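You operate a simulated robot arm through the tools that you are given. There is no shell and no other tool.

You are at the controls of a simulated robot arm. One attempt, no reset.

Task
Switch the valve 2 breaker off and the fan breaker on; lock the door shut and reset.

Only the result counts: the job must be done as asked and must still hold three seconds after the hand-in. Knocking over, shifting, dropping, spilling or breaking anything else fails it.

Robot
A 6-joint arm with a three-finger gripper, fixed in place. Base frame: the origin is at the foot of the arm, x ahead of it, y to its left, z up; the work surface is at about z = 0.368. Lengths are in m, angles in degrees, forces in N, time in s.
With the tool pointing down near the work surface it reaches from about 0.84 to 0.96 m from the base axis. Its first joint turns from -166.0 to 166.0 degrees. Payload 4.89 kg.
The tool frame sits at the grasp point between the pads (the TCP): z along the fingers, y along the line on which they close. The tips reach 0.03 m beyond it. Largest opening 0.164 m; the body of the gripper starts 0.125 m behind the TCP.
Orientation is told as [roll, pitch, yaw] about the base's x, y, z axes, in that order, counted from this pose: with the fingers straight down and closing along the base's y, the tool's x points along the base's -x, its y along +y and its z along -z.

Tools
- The arm moves only by the tool arm_command. Its argument "steps" is a list of rows, each a list of 7 numbers: the shift along the tool's x, y, z in units of 30 mm (1.0 is 30 mm), then the turn, a rotation vector about the tool's x, y, z in units of 4 degrees (1.0 is 4 degrees), then the closure, from 0 (fully open) to 1 (shut). In form: [[x, y, z, rx, ry, rz, claw], ...]. A call has 1 to 20 rows; each row shifts and turns the commanded pose from where the row before left it, along the tool's axes as they then stand. A call with a number of a shift or a turn outside -1 to 1 is refused whole. Each row takes 0.2 s and may step no farther than 0.05 m and 8.6 degrees from the row before; otherwise, or with a gripper value out of range, the whole call is refused. A pose out of reach is approached as far as the arm can. The call stops where the force on the tool passes 40 N (or 10 N more than at its start, if that is more) or the arm is blocked; 0.2 s more then pass. Each finger travels about 0.108 m/s and halts on what it meets, pressing with about 22 N; the grip force reading is that of the motor and also rises with nothing between the fingers. The clock runs only during rows and for 0.2 s after the last one: add rows that do not move to give the fingers time. The reply holds the time, the measured pose of the TCP, the force on the tool along the base axes, the opening and the grip force, in the units named above and with some noise, with the torque about the TCP (base axes, N m) and any sound that the robot's microphone picked up, and new pictures: "pictures" is both (left out), scene, wrist or none.
- Cameras (640 x 400 px; columns grow to the right, rows downward): "scene" is fixed at [0.0491, -0.5117, 1.7972]; the picture's right is [0.23, -0.97, 0.00], its down [-0.50, -0.12, -0.86] and it looks along [0.84, 0.19, -0.51] (base axes); focal length 319 px, centre (320, 200). "wrist" rides on the gripper at [0.076, -0.002, -0.152] in the tool frame; the picture's right is [0.02, 1.00, 0.00], its down [-0.88, 0.02, -0.47] and it looks along [-0.47, 0.01, 0.88] (tool axes); focal length 247 px, centre (320, 200).
- lift_body(by): slides the trunk up (or, below 0, down) by that many m; the arm rides with it, the base frame stays. It gives what a move gives, with no picture.
- pixel_to_xyz(camera, pixels): there is no depth. For up to 12 entries [column, row, z] of the newest picture of that camera ("zoom" is the newest enlarged one), the place [x, y] in the base frame at which the ray of that pixel passes the height z, good to about 0.003 m, but the place of the scene camera against the robot may be out by one fixed shift of up to 0.025 m in any direction. No time passes.
- inspect(camera, box): a new picture of the part [left, top, right, bottom] of that camera's present view, enlarged. No time passes.
- job_done(): hands the job in; it is judged then, once.

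Leave the gripper open and the arm clear of the work at the hand-in unless told otherwise.

The tools are called after "Emit:" as a command line: name --pt "numbers of a row" for each row, then --argument value for the rest, lists and objects as JSON in quotes. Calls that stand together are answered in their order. arm_command: Moves the arm, as the interface text tells. Its arguments: {"type":"object","properties":{"steps":{"type":"array"},"pictures":{"type":"string","enum":["both","scene","wrist","none"]}},"required":["steps"]} The other tools are called the same way: lift_body (by) slides the trunk up or down; pixel_to_xyz (camera, pixels) gives the place at which the rays of pixels pass given heights; inspect (camera, box) takes an enlarged picture of a part of a camera's view; job_done () hands the job in.

At the start:

```text
time: 0.0
position: [0.5778, -0.228, 1.6106]
tool_rot: [0.0, -0.1, 0.0]
contact_force: [-0.7, -0.8, 0.1]
moment: [0.0, -0.01, -0.01]
gripper_width: 0.1642
grip_force: 0.2
trunk travel left (down, up): [-0.25, 0.14]
```

scene: 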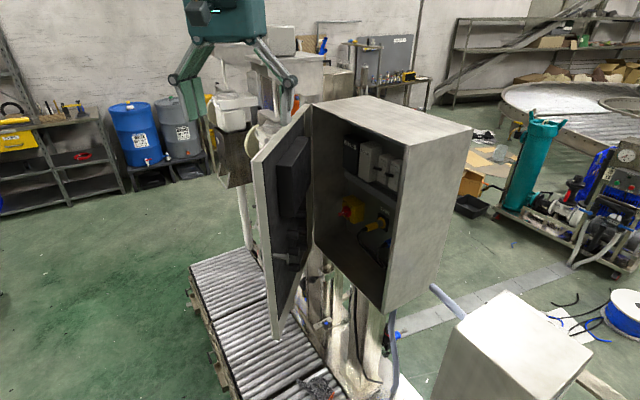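
wrist: 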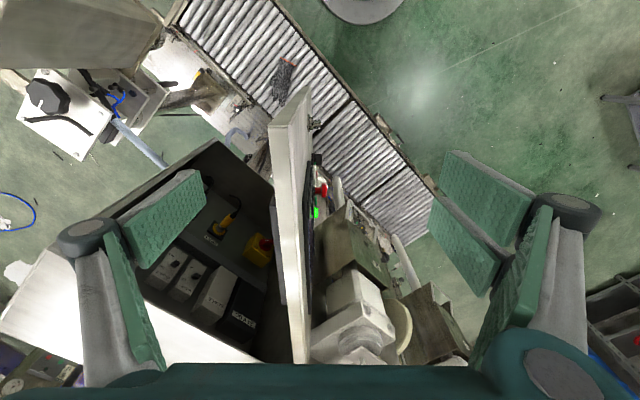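

I see a cabinet with an open door (scene around columns 250-470, rows 95-340), with breakers inside, and a red/green thing on the outside of the door in the wrist view (around 317,190-212). I'll enlarge those parts first.

Emit:
inspect --camera "scene" --box '[300, 90, 480, 320]'

Emit:
inspect --camera "scene" --box '[230, 90, 350, 350]'

Emit:
inspect --camera "wrist" --box '[120, 130, 360, 370]'

Emit:
inspect --camera "wrist" --box '[260, 80, 400, 260]'

```text
1.74 times, centred on (390, 205) of scene
```

zoom: 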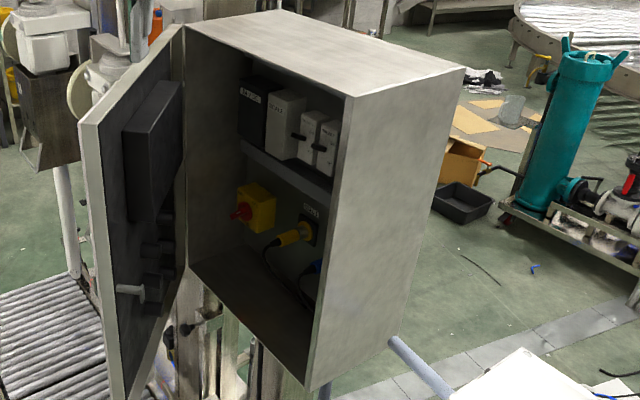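

```text
1.54 times, centred on (290, 220) of scene
```

zoom: 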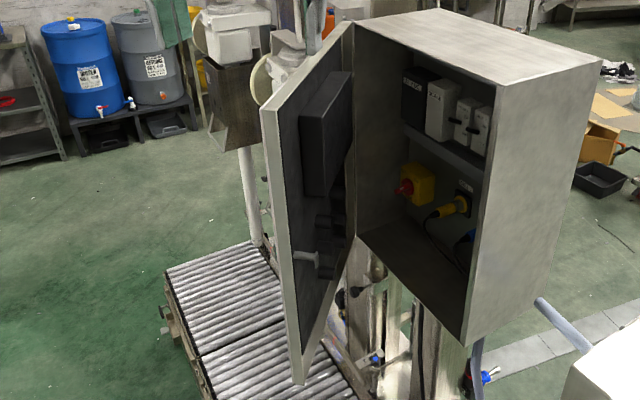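

```text
1.67 times, centred on (240, 250) of wrist
```

zoom: 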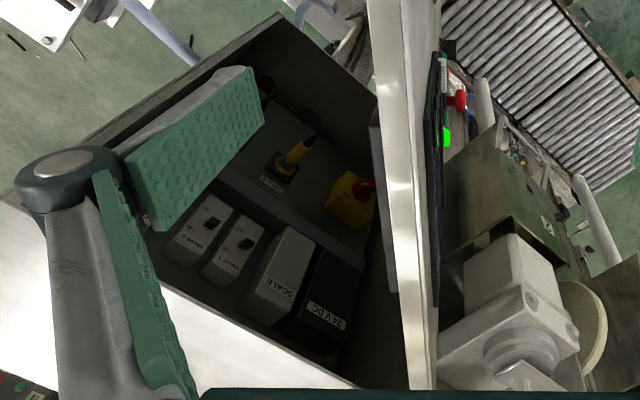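

```text
2.22 times, centred on (330, 170) of wrist
```

zoom: 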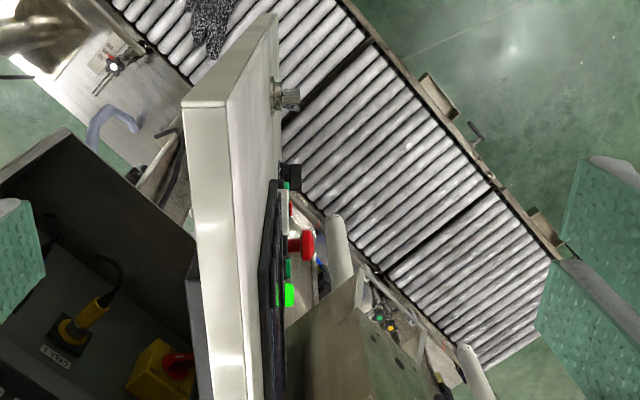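

I need finer views of the breakers (wrist ~185-240, 250-320) and of the scene view of the breakers (340-410, 130-200).

Emit:
inspect --camera "scene" --box '[335, 125, 415, 195]'

Emit:
inspect --camera "scene" --box '[330, 180, 410, 270]'

Emit:
inspect --camera "wrist" --box '[140, 230, 280, 350]'

Emit:
inspect --camera "wrist" --box '[270, 100, 350, 240]'

Emit:
inspect --camera "scene" --box '[240, 200, 340, 350]'

```text
5.71 times, centred on (375, 160) of scene
```

zoom: 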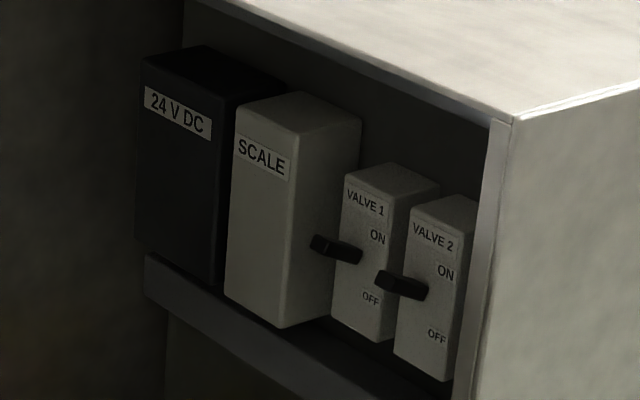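

```text
4.44 times, centred on (370, 225) of scene
```

zoom: 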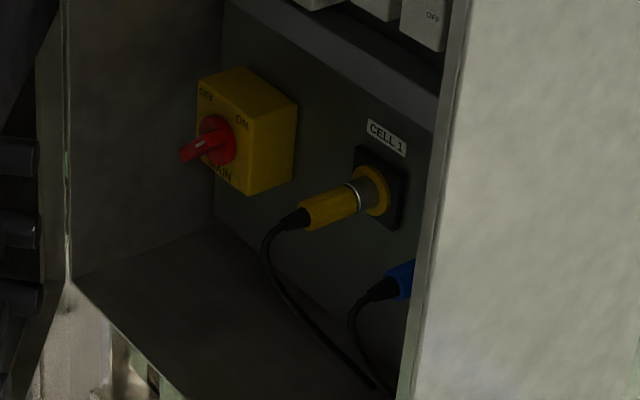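

```text
3.33 times, centred on (210, 290) of wrist
```

zoom: 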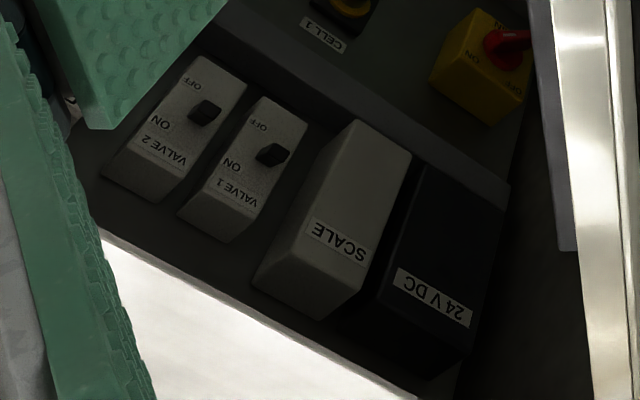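

```text
2.86 times, centred on (310, 170) of wrist
```

zoom: 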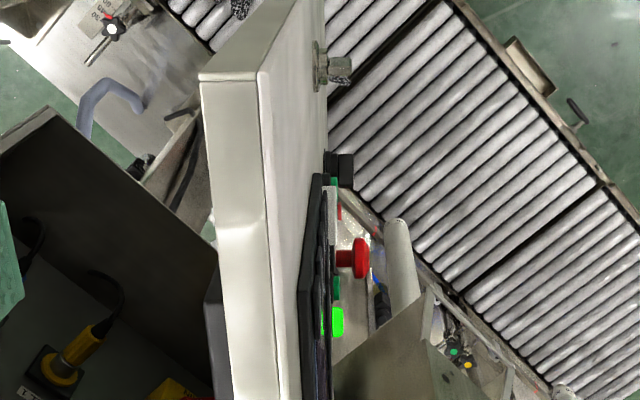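

```text
2.67 times, centred on (290, 275) of scene
```

zoom: 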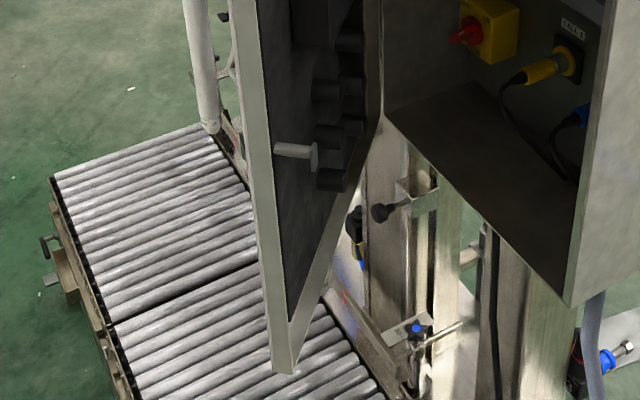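

From the two views I work out the layout. The cabinet front faces diagonally to (-x,+y), and its top is at about z 1.55. The door stands half open along y≈-0.29. The "VALVE 1" and "VALVE 2" levers are near (0.87,-0.49,1.39), both roughly at ON. I don't see the FAN breaker yet; it may be to the right, behind the finger. I'll raise the tool a little, shift it to -y and turn it 45° so the wrist camera looks straight into the cabinet.

Emit:
arm_command --pt "0 -1 -0.5 0 0 0 0" --pt "0 -1 -0.5 0 0 0 0" --pt "0 -1 -0.3 0 0 0 0" --pt "0 0 0 0 0 1 0" --pt "0 0 0 0 0 1 0" --pt "0 0 0 0 0 1 0" --pt "0 0 0 0 0 1 0" --pt "0 0 0 0 0 1 0" --pt "0 0 0 0 0 1 0" --pt "0 0 0 0 0 1 0" --pt "0 0 0 0 0 1 0" --pt "0 0 0 0 0 1 0" --pt "0 0 0 0 0 1 0" --pt "0 0 0 0 0 1 0"

```text
time: 3.0
position: [0.5789, -0.3178, 1.6495]
tool_rot: [-0.1, 0.0, -44.0]
contact_force: [0.1, 0.8, 0.0]
moment: [0.02, 0.0, 0.02]
gripper_width: 0.1641
grip_force: 0.1
trunk travel left (down, up): [-0.25, 0.14]
```

scene: 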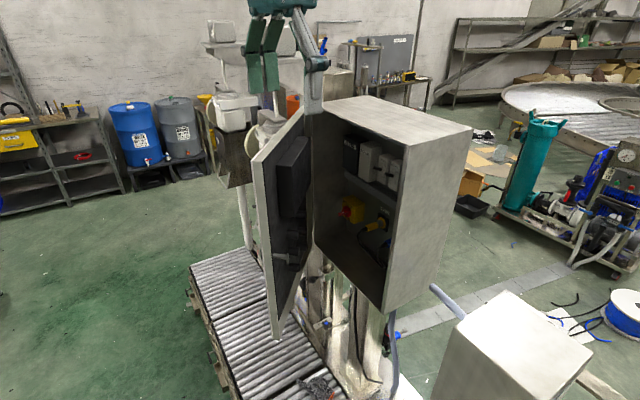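
wrist: 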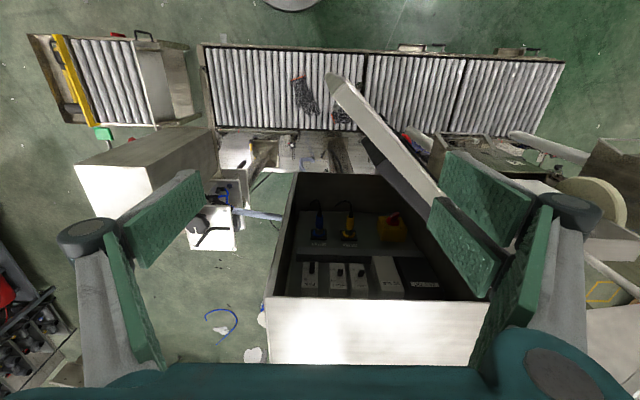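

Now three lever breakers show at wrist (308,272), (337,275) and (357,275). I'll enlarge them.

Emit:
inspect --camera "wrist" --box '[280, 240, 460, 310]'

Emit:
inspect --camera "wrist" --box '[290, 250, 380, 305]'

Emit:
inspect --camera "wrist" --box '[260, 60, 460, 310]'

```text
3.56 times, centred on (370, 275) of wrist
```

zoom: 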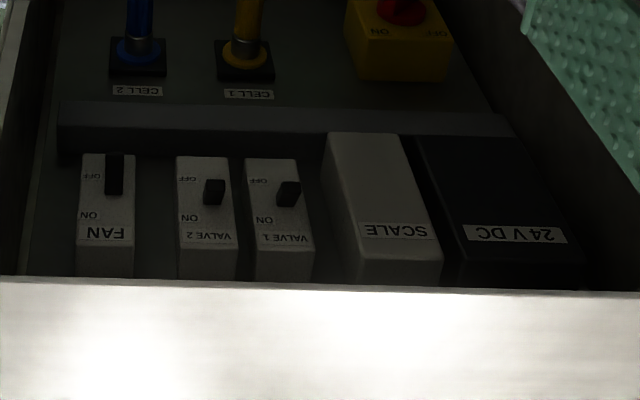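

```text
7.11 times, centred on (335, 278) of wrist
```

zoom: 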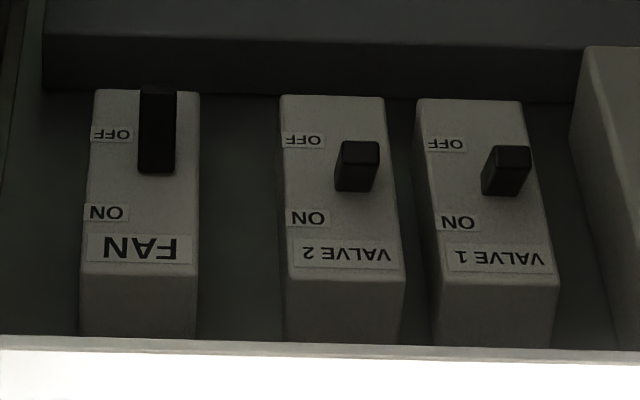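

```text
1.60 times, centred on (360, 185) of wrist
```

zoom: 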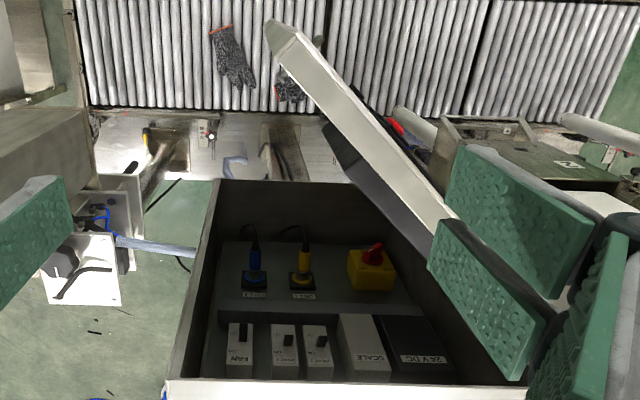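

FAN is OFF (lever down, at zoom (157,130)). VALVE 2 and VALVE 1 are ON. FAN is the leftmost breaker in the wrist picture, VALVE 2 the middle one, VALVE 1 the right one. I will tilt the tool about 44° so it points into the cabinet under its top edge, staying in place for now, and look again.

Emit:
arm_command --pt "0 0 0 0 -1 0 0" --pt "0 0 0 0 -1 0 0" --pt "0 0 0 0 -1 0 0" --pt "0 0 0 0 -1 0 0" --pt "0 0 0 0 -1 0 0" --pt "0 0 0 0 -1 0 0" --pt "0 0 0 0 -1 0 0" --pt "0 0 0 0 -1 0 0" --pt "0 0 0 0 -1 0 0" --pt "0 0 0 0 -1 0 0" --pt "0 0 0 0 -1 0 0"

```text
time: 5.4
position: [0.5794, -0.3166, 1.6488]
tool_rot: [0.1, -44.1, -44.0]
contact_force: [0.7, 0.2, -0.7]
moment: [0.03, 0.05, 0.0]
gripper_width: 0.164
grip_force: 0.1
trunk travel left (down, up): [-0.25, 0.14]
```

scene: 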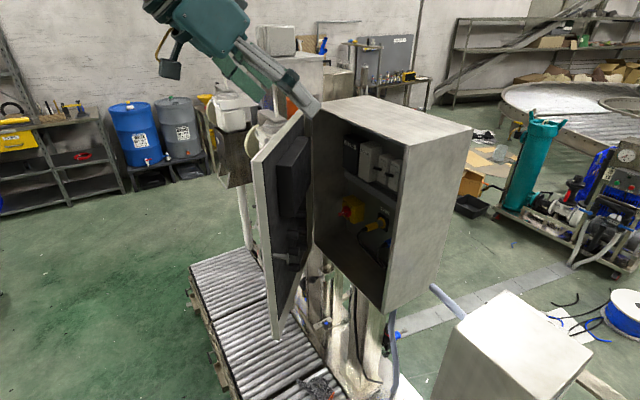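
wrist: 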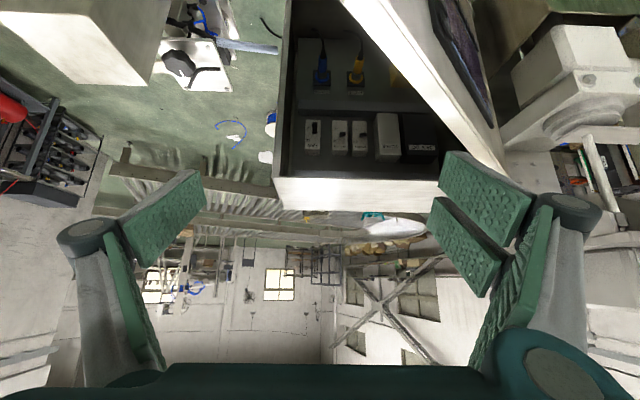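

The breakers now appear near wrist (313-360,135). I'll enlarge to measure them from this second viewpoint, and look at the door's outer side at (460-490,20-90).

Emit:
inspect --camera "wrist" --box '[290, 90, 450, 190]'

Emit:
inspect --camera "wrist" --box '[295, 110, 375, 165]'

Emit:
inspect --camera "wrist" --box '[260, 0, 540, 215]'

```text
4.00 times, centred on (370, 140) of wrist
```

zoom: 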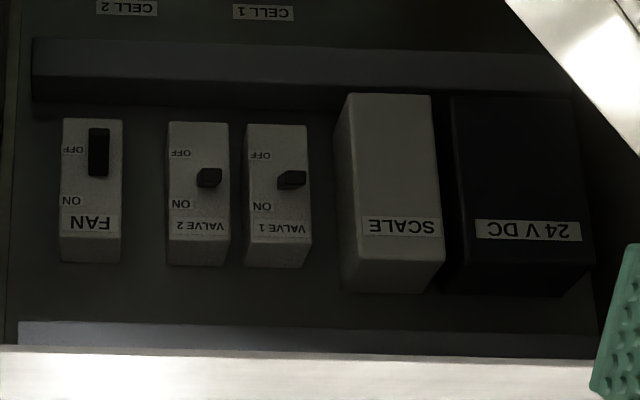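

```text
7.27 times, centred on (335, 138) of wrist
```

zoom: 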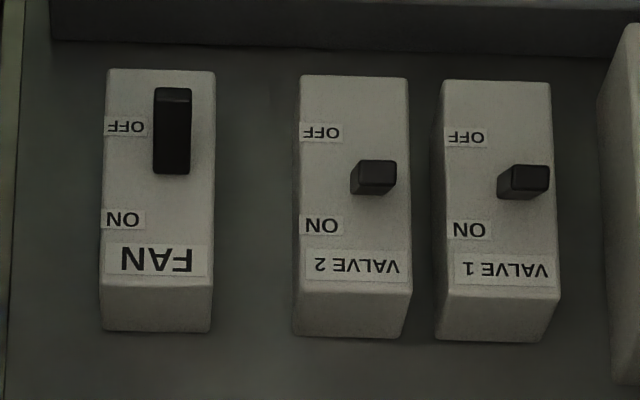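

```text
1.86 times, centred on (400, 108) of wrist
```

zoom: 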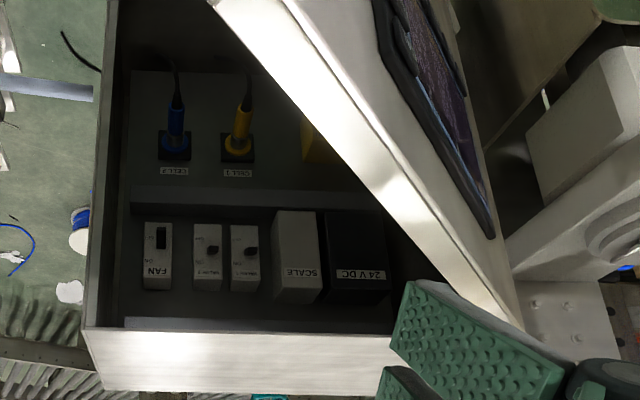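

From the two wrist views I get these figures, in a frame with n along (0.72,-0.69) into the cabinet and s along (0.69,0.72):
- Breaker faces: n≈0.976.
- Levers: pivot z≈1.383, reaching out to n≈0.95.
- FAN: s≈0.163. VALVE 2: s≈0.226. VALVE 1: s≈0.274.
- Cabinet front edge: n≈0.868, top z≈1.541.

My plan is to pinch each lever and carry it over. First I tilt 6° more, narrow the fingers to about 36 mm, and move in front of VALVE 2, still above and outside.

Emit:
arm_command --pt "0 0 0 0 -1 0 0.78" --pt "0 0 0 0 -0.5 0 0.78" --pt "-0.416 0.334 0.808 0 0 0 0.78" --pt "-0.416 0.334 0.808 0 0 0 0.78" --pt "-0.416 0.334 0.808 0 0 0 0.78" --pt "-0.416 0.334 0.808 0 0 0 0.78" --pt "-0.416 0.334 0.808 0 0 0 0.78"

```text
time: 7.0
position: [0.7085, -0.3721, 1.6191]
tool_rot: [0.0, -50.1, -44.0]
contact_force: [-0.6, 0.5, 0.5]
moment: [0.0, -0.08, 0.05]
gripper_width: 0.0362
grip_force: 0.0
trunk travel left (down, up): [-0.25, 0.14]
```

scene: 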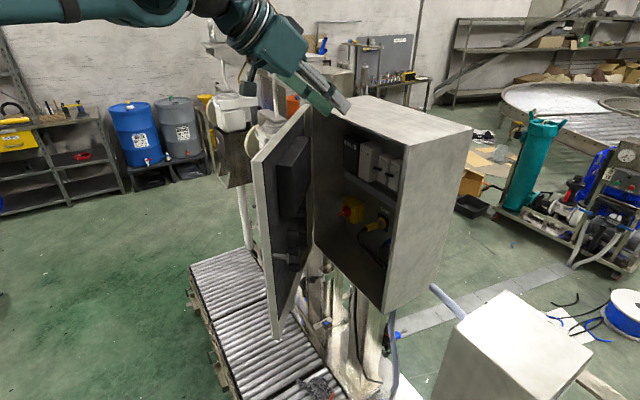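
wrist: 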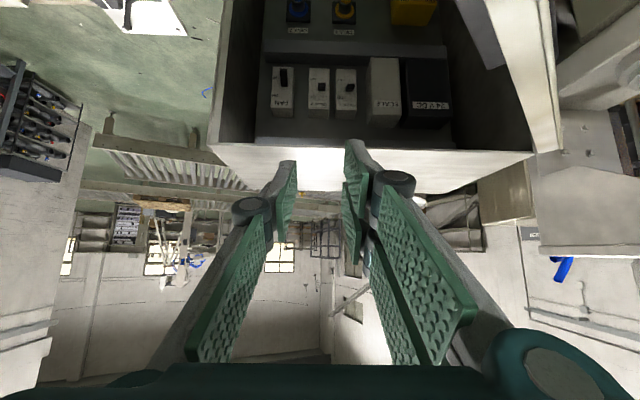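

The arm comes in from the upper left, clear of the door. I'll enlarge the breakers at wrist (280-350,85) to check their position before going in.

Emit:
inspect --camera "wrist" --box '[260, 55, 380, 130]'

Emit:
inspect --camera "wrist" --box '[200, 0, 560, 220]'

```text
5.33 times, centred on (320, 92) of wrist
```

zoom: 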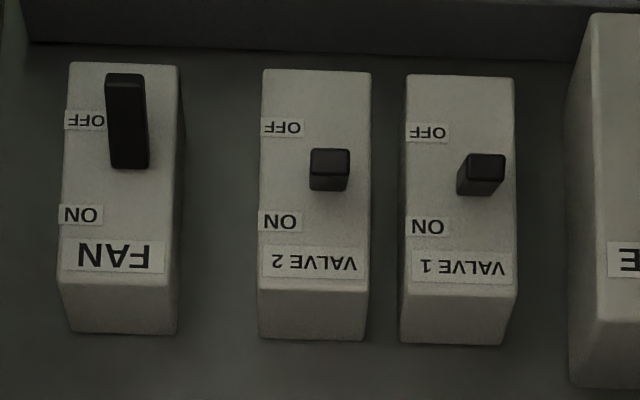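

```text
1.78 times, centred on (380, 110) of wrist
```

zoom: 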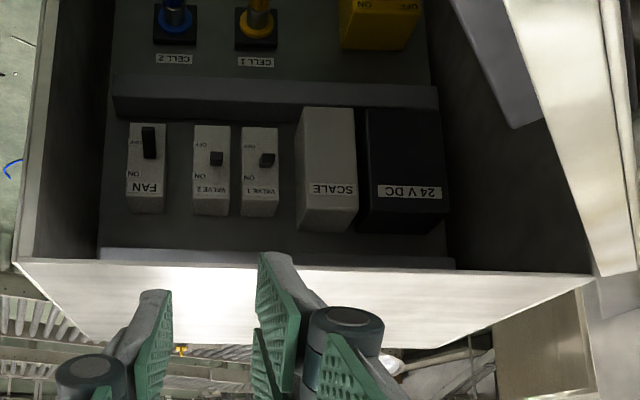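

The readings agree with the earlier ones: VALVE 2 lever tip at s≈0.226, z≈1.399. Next I move diagonally under the top edge to a point about 10 cm short of the VALVE 2 lever.

Emit:
arm_command --pt "0.261 0.006 0.801 0 0 0 0.78" --pt "0.261 0.006 0.801 0 0 0 0.78" --pt "0.261 0.006 0.801 0 0 0 0.78" --pt "0.261 0.006 0.801 0 0 0 0.78" --pt "0.261 0.006 0.801 0 0 0 0.78" --pt "0.261 0.006 0.801 0 0 0 0.78" --pt "0.261 0.006 0.801 0 0 0 0.78"

```text
time: 8.6
position: [0.7776, -0.4365, 1.4706]
tool_rot: [0.0, -50.0, -44.0]
contact_force: [-0.6, 0.2, 0.0]
moment: [-0.01, 0.0, 0.03]
gripper_width: 0.0362
grip_force: 0.1
trunk travel left (down, up): [-0.25, 0.14]
```

scene: 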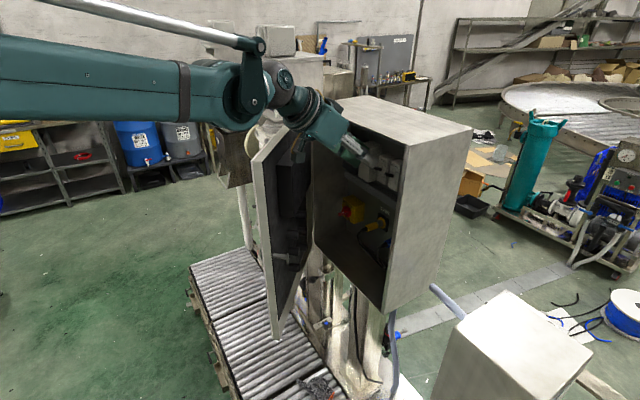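
wrist: 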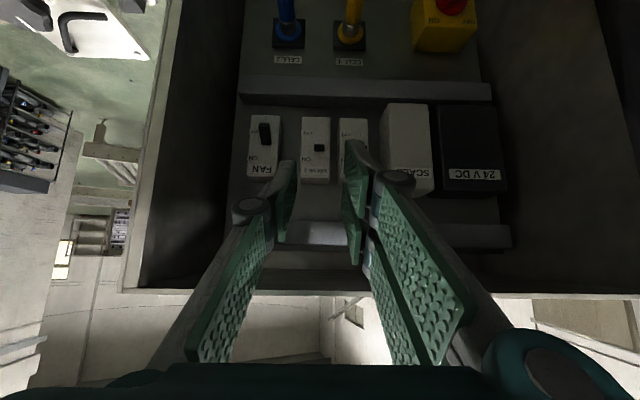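

The gripper is inside the opening, but the wrist joint (scene about (240,110)) looks close to the top of the door at (255,155). I'll enlarge that region to judge clearance before going lower.

Emit:
inspect --camera "scene" --box '[180, 20, 400, 200]'

Emit:
inspect --camera "wrist" --box '[230, 90, 400, 220]'

```text
2.22 times, centred on (290, 110) of scene
```

zoom: 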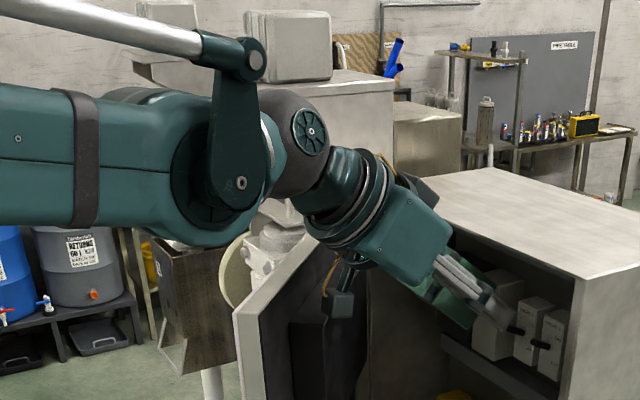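

```text
3.08 times, centred on (315, 155) of wrist
```

zoom: 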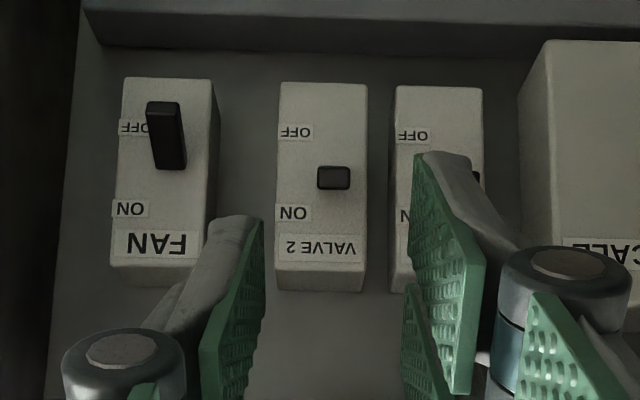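

The forearm's underside is only about 5 cm above the door's top corner, and I must go about 6–7 cm lower. So I'll back out first and open the door wider from the inside to make room. I retreat the way I came, then turn the tool straight down with the fingers shut.

Emit:
arm_command --pt "-0.261 0 -0.801 0 0 0 0.78" --pt "-0.261 0 -0.801 0 0 0 0.78" --pt "-0.261 0 -0.801 0 0 0 0.78" --pt "-0.261 0 -0.801 0 0 0 0.78" --pt "-0.261 0 -0.801 0 0 0 0.78" --pt "-0.261 0 -0.801 0 0 0 0.78" --pt "-0.261 0 -0.801 0 0 0 0.9" --pt "0 0 0 0 1 0 1" --pt "0 0 0 0 1 0 1" --pt "0 0 0 0 1 0 1" --pt "0 0 0 0 1 0 1" --pt "0 0 0 0 1 0 1" --pt "0 0 0 0 1 0 1" --pt "0 0 0 0 1 0 1" --pt "0 0 0 0 1 0 1" --pt "0 0 0 0 1 0 1" --pt "0 0 0 0 1 0 1" --pt "0 0 0 0 1 0 1" --pt "0 0 0 0 1 0 1" --pt "0 0 0 0 0.5 0 1"

```text
time: 12.8
position: [0.71, -0.3724, 1.6195]
tool_rot: [0.1, 0.1, -44.0]
contact_force: [0.3, -0.3, 0.3]
moment: [0.01, 0.04, -0.01]
gripper_width: 0.0
grip_force: 22.4
trunk travel left (down, up): [-0.25, 0.14]
```

scene: 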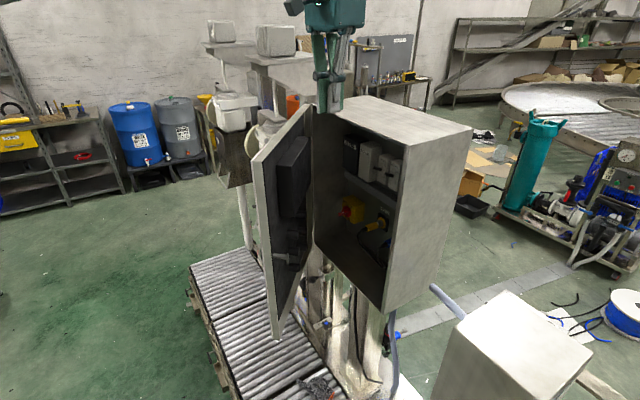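
wrist: 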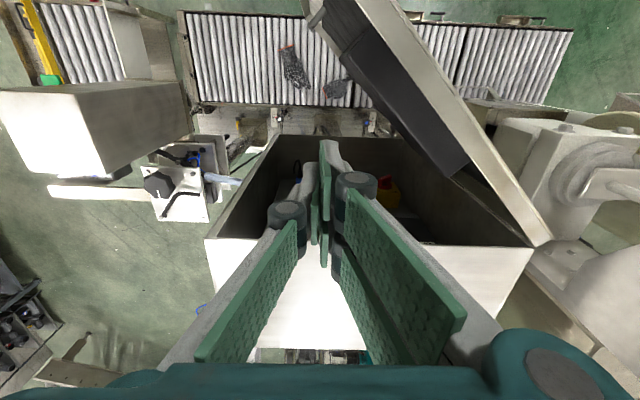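

The view from above confirms the hinge at about (0.967,-0.248), the door lying along -x, and a box on its inside spanning roughly 0.11–0.28 m from the hinge. I'll move beside the door's free end on the inside, at (0.63,-0.34), and lower so the fingertips are about 10 cm below the door top.

Emit:
arm_command --pt "0.889 -0.36 0 0 0 0 1" --pt "0.889 -0.36 0 0 0 0 1" --pt "0.889 -0.36 0 0 0 0 1" --pt "0 0 0.889 0 0 0 1" --pt "0 0 0.889 0 0 0 1" --pt "0 0 0.889 0 0 0 1" --pt "0 0 0.889 0 0 0 1" --pt "0 0 0.889 0 0 0 1" --pt "0 0 0.889 0 0 0 1"

```text
time: 14.8
position: [0.6296, -0.3417, 1.4579]
tool_rot: [0.1, 0.0, -43.9]
contact_force: [-0.5, 0.9, -0.7]
moment: [-0.01, -0.01, 0.02]
gripper_width: 0.0001
grip_force: 23.1
trunk travel left (down, up): [-0.25, 0.14]
```

scene: 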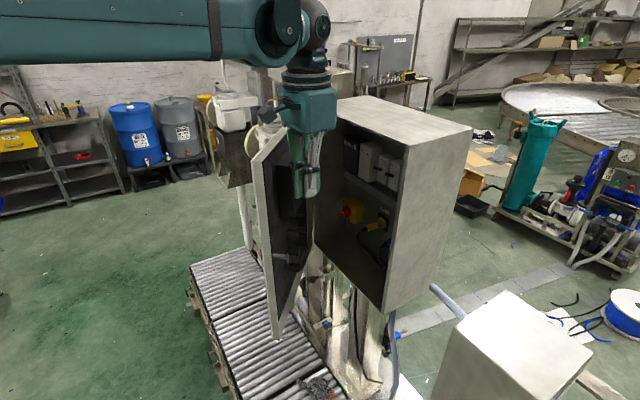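
wrist: 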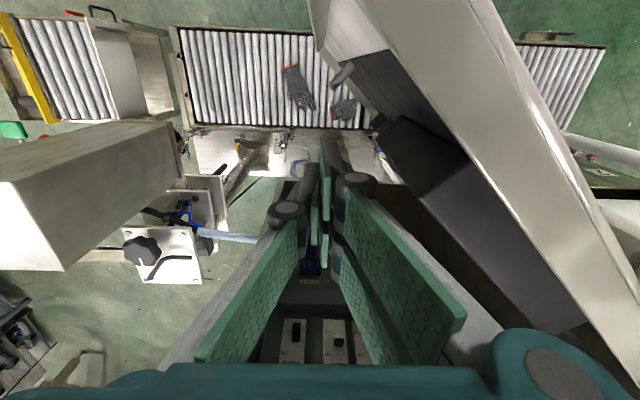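

The fingers are beside the door's inner face. The camera is at z≈1.61, above the door top. I push slowly toward +y along the opening arc.

Emit:
arm_command --pt "0.3 0.4 0 0 0 0 1" --pt "0.3 0.4 0 0 0 0 1" --pt "0.3 0.4 0 0 0 0 1" --pt "0.3 0.4 0 0 0 0 1" --pt "0.3 0.4 0 0 0 0 1" --pt "0.3 0.4 0 0 0 0 1" --pt "0.3 0.4 0 0 0 0 1" --pt "0.3 0.4 0 0 0 0 1" --pt "0.3 0.4 0 0 0 0 1" --pt "0.3 0.4 0 0 0 0 1"

```text
time: 17.0
position: [0.648, -0.1909, 1.459]
tool_rot: [0.0, 0.0, -44.0]
contact_force: [-1.3, -0.5, -0.2]
moment: [0.07, -0.01, -0.03]
gripper_width: 0.0
grip_force: 22.1
trunk travel left (down, up): [-0.25, 0.14]
```

scene: 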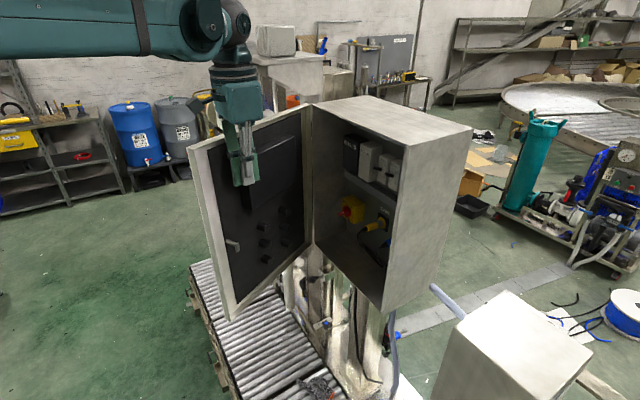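
wrist: 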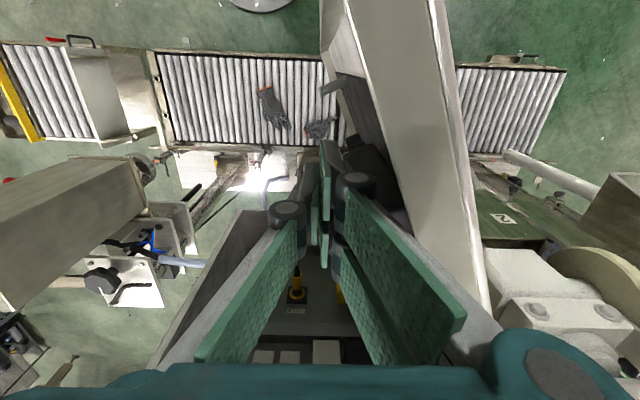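

The door swings easily, and the force stays near zero. I continue along the arc to about 85° open.

Emit:
arm_command --pt "0.2825 0.5325 0 0 0 0 1" --pt "0.2825 0.5325 0 0 0 0 1" --pt "0.2825 0.5325 0 0 0 0 1" --pt "0.2825 0.5325 0 0 0 0 1" --pt "0.2825 0.5325 0 0 0 0 1" --pt "0.2825 0.5325 0 0 0 0 1" --pt "0.2825 0.5325 0 0 0 0 1" --pt "0.2825 0.5325 0 0 0 0 1"

```text
time: 18.8
position: [0.687, -0.0539, 1.4576]
tool_rot: [0.0, 0.0, -44.0]
contact_force: [-0.3, -0.7, -0.2]
moment: [0.01, -0.03, 0.02]
gripper_width: 0.0
grip_force: 22.1
trunk travel left (down, up): [-0.25, 0.14]
```

scene: 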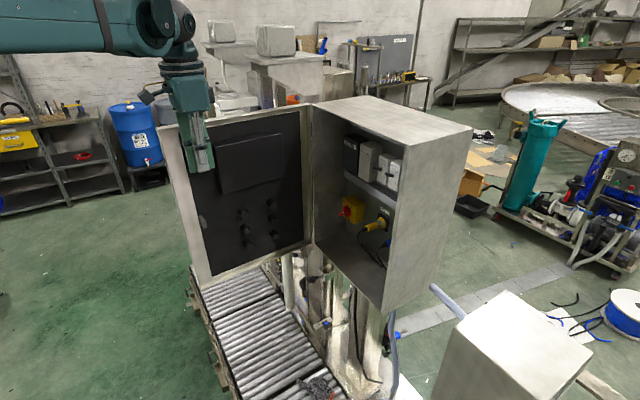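
wrist: 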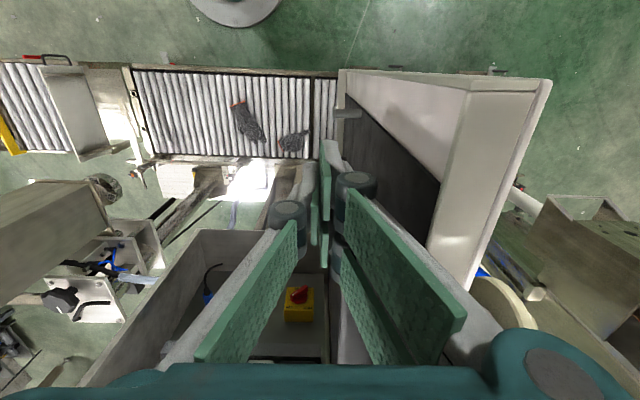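

The door stands at about 85° and the breakers are fully visible in the scene view. I move off the door to in front of VALVE 2, still outside the cabinet, and begin tilting the tool with the fingers at 36 mm.

Emit:
arm_command --pt "-0.91 -0.886 -0.177 0 0 0 1" --pt "-0.91 -0.886 -0.177 0 0 0 1" --pt "-0.91 -0.886 -0.177 0 0 0 0.9" --pt "-0.91 -0.886 -0.177 0 0 0 0.78" --pt "-0.91 -0.886 -0.177 0 0 0 0.78" --pt "-0.91 -0.886 -0.177 0 0 0 0.78" --pt "-0.91 -0.886 -0.177 0 0 0 0.78" --pt "-0.91 -0.886 -0.177 0 0 0 0.78" --pt "0 0 0 0 -1 0 0.78" --pt "0 0 0 0 -1 0 0.78" --pt "0 0 0 0 -1 0 0.78" --pt "0 0 0 0 -1 0 0.78" --pt "0 0 0 0 -1 0 0.78" --pt "0 0 0 0 -1 0 0.78" --pt "0 0 0 0 -1 0 0.78" --pt "0 0 0 0 -1 0 0.78" --pt "0 0 0 0 -1 0 0.78" --pt "0 0 0 0 -1 0 0.78" --pt "0 0 0 0 -1 0 0.78" --pt "0 0 0 0 -1 0 0.78"

```text
time: 23.0
position: [0.6979, -0.3584, 1.5019]
tool_rot: [0.1, -48.1, -44.0]
contact_force: [0.7, 0.1, 0.9]
moment: [0.02, 0.02, -0.04]
gripper_width: 0.0363
grip_force: 0.1
trunk travel left (down, up): [-0.25, 0.14]
```

scene: 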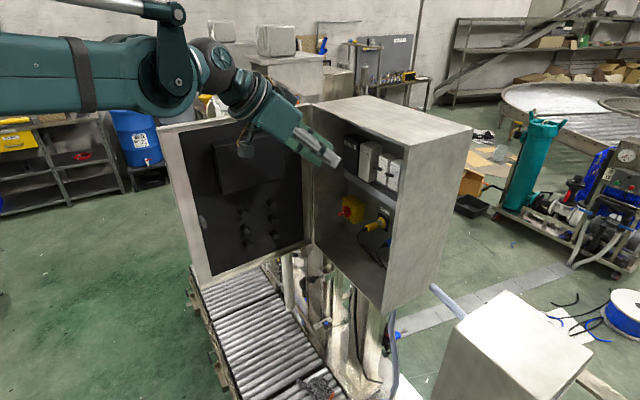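
wrist: 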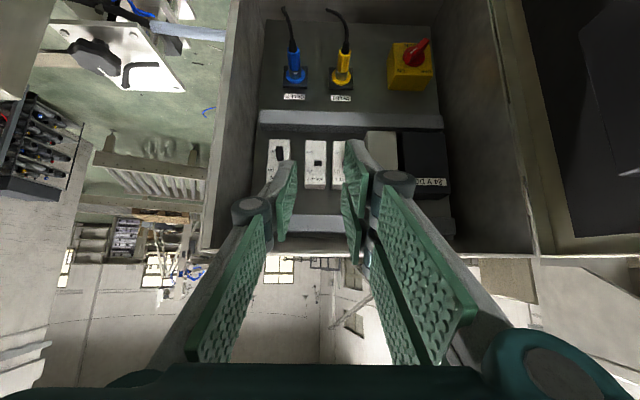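

Three more tilt rows bring the tool to 30° below horizontal, then I advance to 6 cm short of the VALVE 2 lever.

Emit:
arm_command --pt "0 0 0 0 -1 0 0.78" --pt "0 0 0 0 -1 0 0.78" --pt "0 0 0 0 -1 0 0.78" --pt "-0.052 -0.005 0.836 0 0 0 0.78" --pt "-0.052 -0.005 0.836 0 0 0 0.78" --pt "-0.052 -0.005 0.836 0 0 0 0.78" --pt "-0.052 -0.005 0.836 0 0 0 0.78" --pt "-0.052 -0.005 0.836 0 0 0 0.78" --pt "-0.052 -0.005 0.836 0 0 0 0.78"

Emit:
inspect --camera "wrist" --box '[220, 80, 420, 240]'

Emit:
inspect --camera "scene" --box '[300, 110, 420, 210]'

```text
time: 25.0
position: [0.7934, -0.4521, 1.4339]
tool_rot: [0.0, -60.0, -44.0]
contact_force: [-0.9, 0.2, 1.3]
moment: [0.0, -0.01, 0.01]
gripper_width: 0.036
grip_force: 0.2
trunk travel left (down, up): [-0.25, 0.14]
```

scene: 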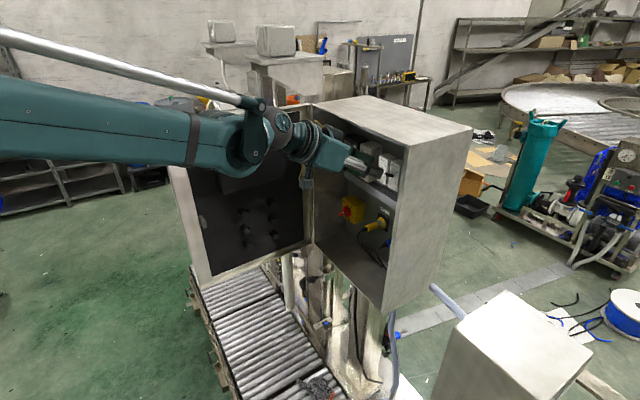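
wrist: 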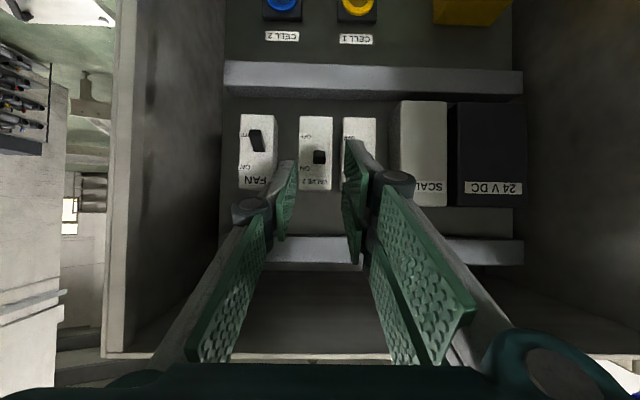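

```text
2.50 times, centred on (320, 160) of wrist
```

zoom: 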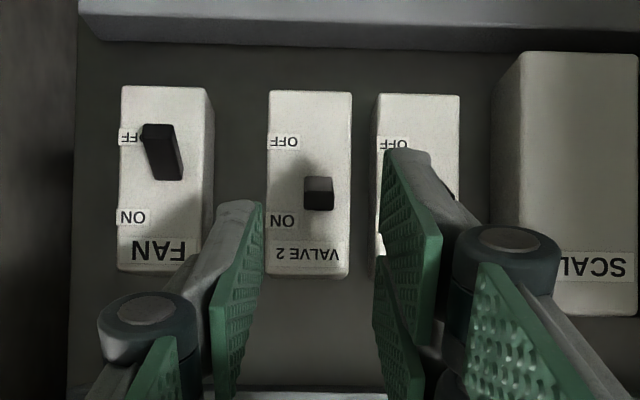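

```text
4.00 times, centred on (360, 160) of scene
```

zoom: 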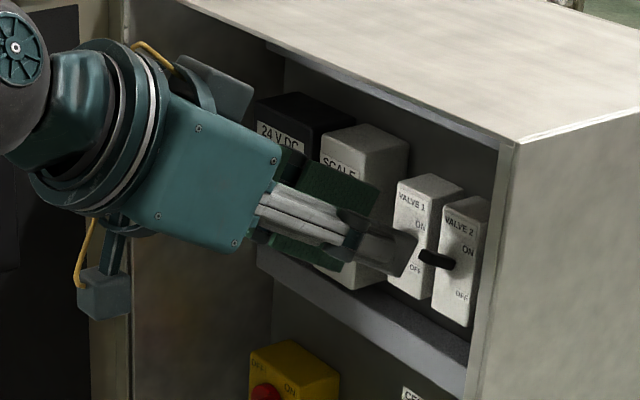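

All matches: VALVE 2 lever tip at z≈1.398, s≈0.225, centred between the fingers. I advance 6 cm slowly so the fingertips straddle the lever.

Emit:
arm_command --pt "-0.013 0 0.505 0 0 0 0.78" --pt "-0.013 0 0.505 0 0 0 0.78" --pt "-0.013 0 0.505 0 0 0 0.78" --pt "-0.013 0 0.505 0 0 0 0.78"

Emit:
inspect --camera "wrist" --box '[220, 80, 420, 240]'

Emit:
inspect --camera "scene" --box '[330, 120, 420, 200]'

```text
time: 26.0
position: [0.831, -0.4884, 1.4063]
tool_rot: [0.0, -60.1, -44.0]
contact_force: [-7.1, 8.5, 4.2]
moment: [-0.13, -0.29, 0.32]
gripper_width: 0.0359
grip_force: 0.3
trunk travel left (down, up): [-0.25, 0.14]
```

scene: 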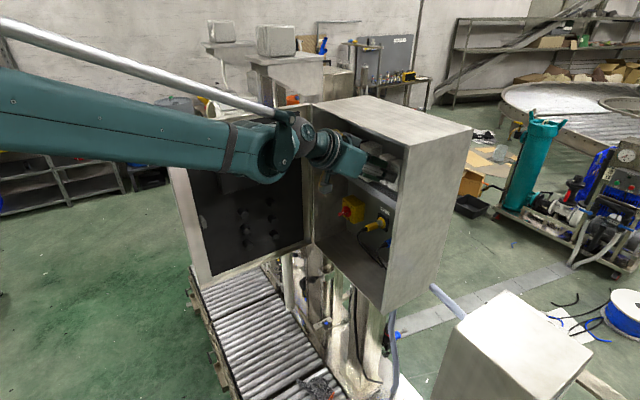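
wrist: 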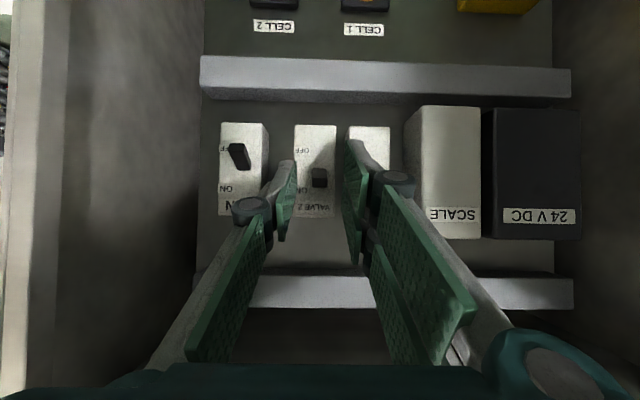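

```text
2.50 times, centred on (320, 160) of wrist
```

zoom: 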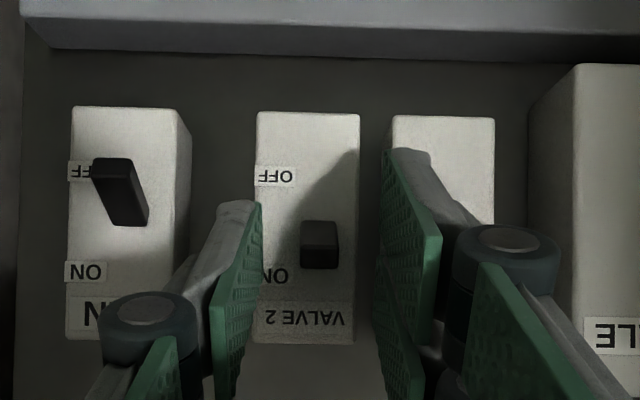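

```text
5.00 times, centred on (375, 160) of scene
```

zoom: 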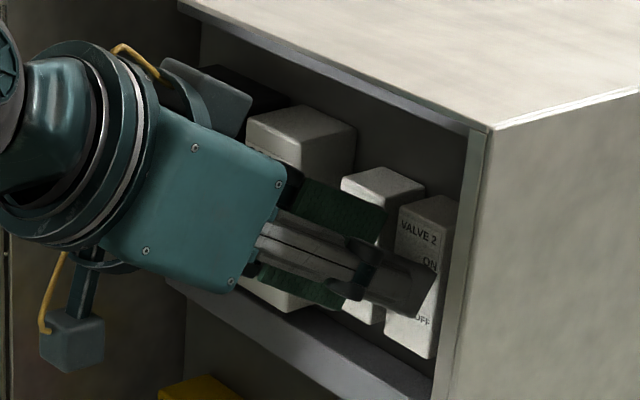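

There is a light contact of about 12 N pushing back out, probably a fingertip corner on the face of the VALVE 1 body. I back off 4 mm, then close on the VALVE 2 lever.

Emit:
arm_command --pt "0.067 0 -0.115 0 0 0 0.78" --pt "0 0 0 0 0 0 0.85" --pt "0 0 0 0 0 0 1" --pt "0 0 0 0 0 0 1"

Emit:
inspect --camera "wrist" --box '[220, 80, 420, 240]'

```text
time: 27.0
position: [0.8292, -0.4876, 1.4054]
tool_rot: [0.1, -60.0, -44.0]
contact_force: [2.9, -5.7, -2.1]
moment: [-0.04, 0.12, -0.16]
gripper_width: 0.0113
grip_force: 45.3
trunk travel left (down, up): [-0.25, 0.14]
```

scene: 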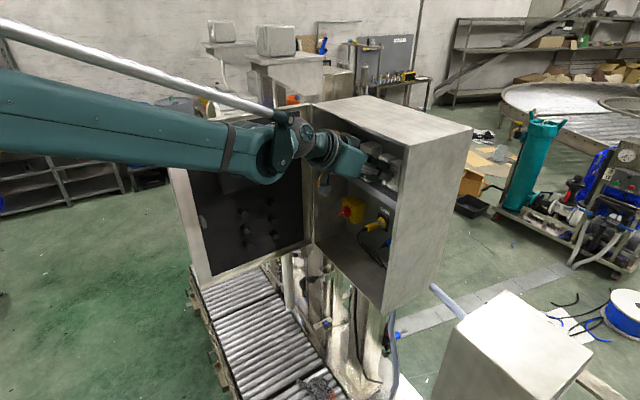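
wrist: 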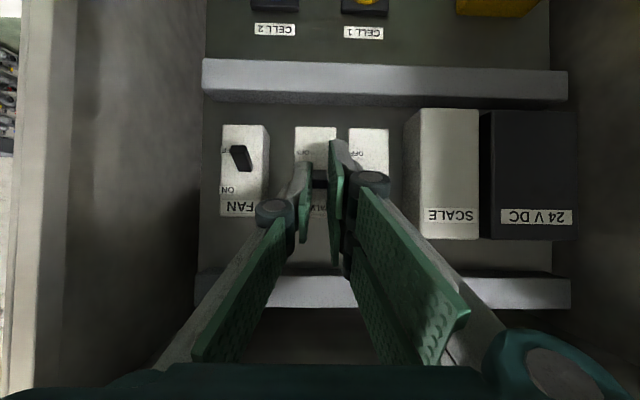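

```text
2.50 times, centred on (320, 160) of wrist
```

zoom: 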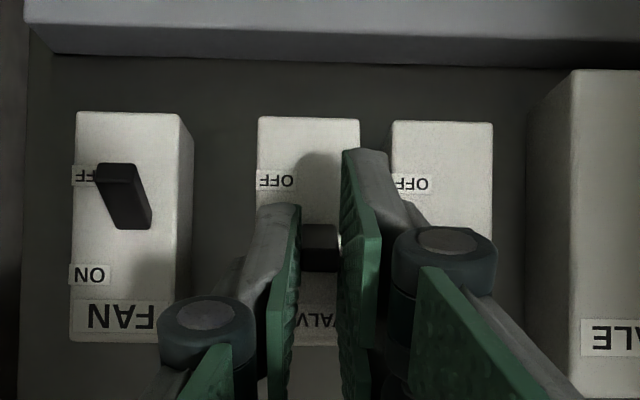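

The lever is gripped (opening 11.3 mm). Now I carry it down 25 mm along the arc to OFF.

Emit:
arm_command --pt "0.178 0 0.026 0 0 0 1" --pt "0.178 0 0.026 0 0 0 1" --pt "0.144 0 0.083 0 0 0 1" --pt "0.144 0 0.083 0 0 0 1" --pt "0.111 0 0.141 0 0 0 1"

Emit:
inspect --camera "wrist" --box '[220, 80, 420, 240]'

```text
time: 28.2
position: [0.825, -0.483, 1.3825]
tool_rot: [0.0, -60.1, -44.0]
contact_force: [-16.6, 11.3, 26.5]
moment: [-1.02, -0.9, 0.17]
gripper_width: 0.0111
grip_force: 44.6
trunk travel left (down, up): [-0.25, 0.14]
```

scene: 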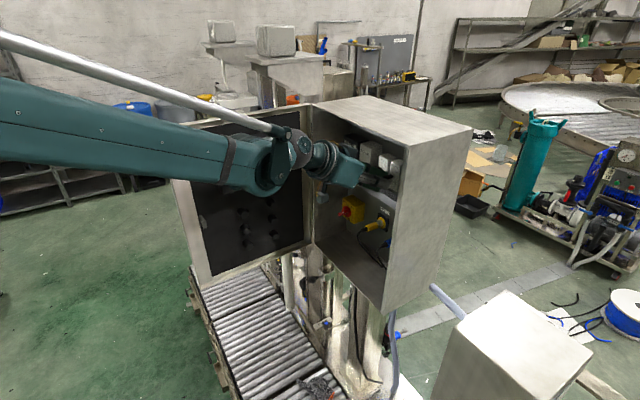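
wrist: 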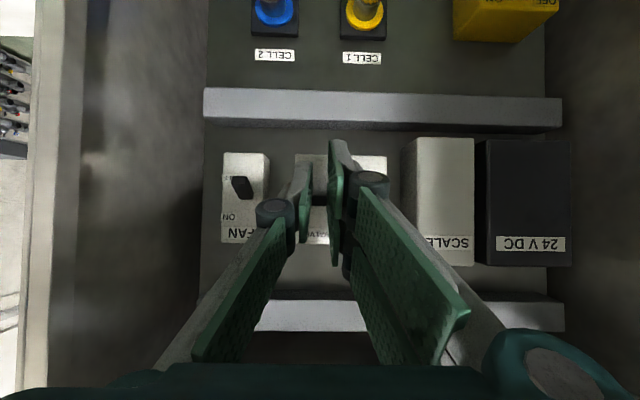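

```text
2.50 times, centred on (320, 160) of wrist
```

zoom: 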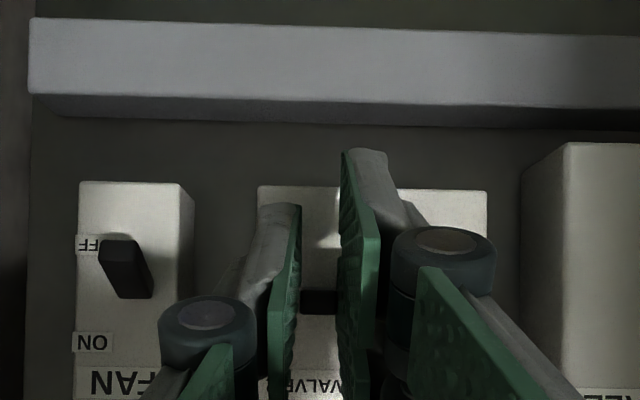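

The force is 33 N and the lever has moved only a little so far (zoom row 300 against the ON label at 340). The switch is stiff, so I continue down in small steps.

Emit:
arm_command --pt "0.1 0 0.06 0 0 0 1" --pt "0.1 0 0.06 0 0 0 1"

Emit:
inspect --camera "wrist" --box '[260, 100, 380, 260]'

Emit:
inspect --camera "scene" --box '[330, 120, 420, 200]'

```text
time: 29.0
position: [0.8333, -0.4807, 1.3726]
tool_rot: [0.2, -60.0, -43.9]
contact_force: [10.7, 8.1, -0.8]
moment: [-0.03, 0.11, 0.34]
gripper_width: 0.0
grip_force: 45.0
trunk travel left (down, up): [-0.25, 0.14]
stopped in row 2: the force on the tool passed its limit at 47 N (the readings are from after the stop); the commanded pose is now the measured one
```

scene: 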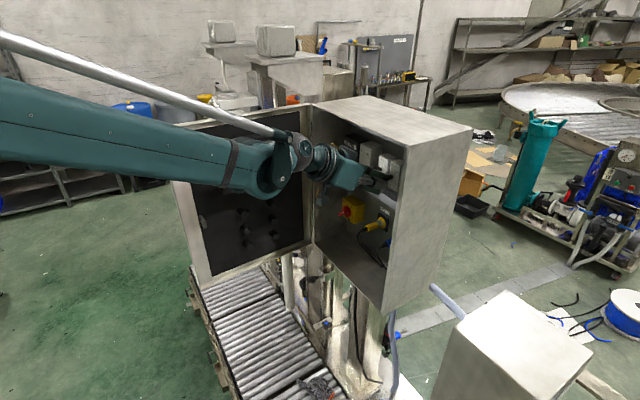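
wrist: 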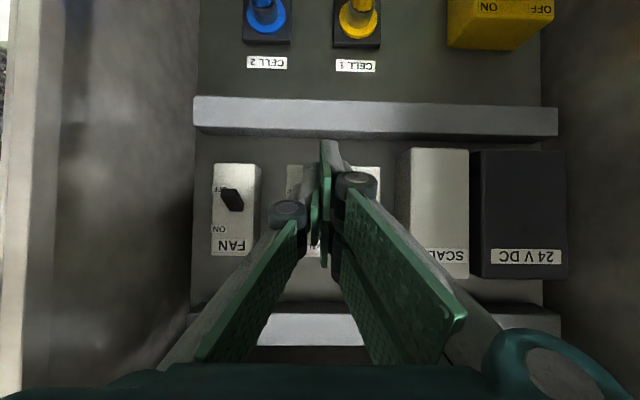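

```text
2.50 times, centred on (320, 180) of wrist
```

zoom: 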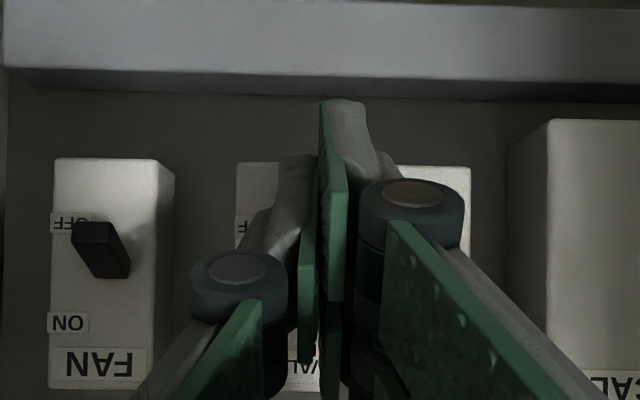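

```text
5.00 times, centred on (375, 160) of scene
```

zoom: 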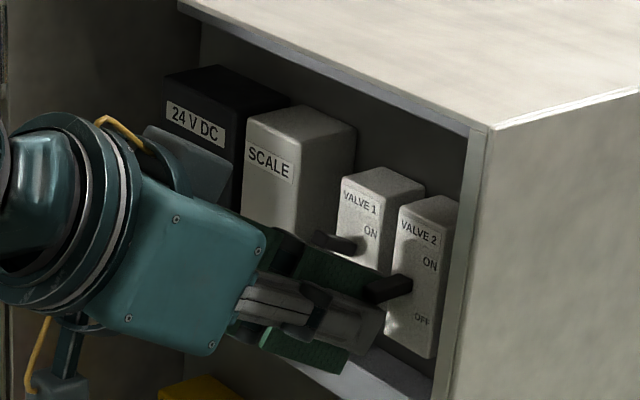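

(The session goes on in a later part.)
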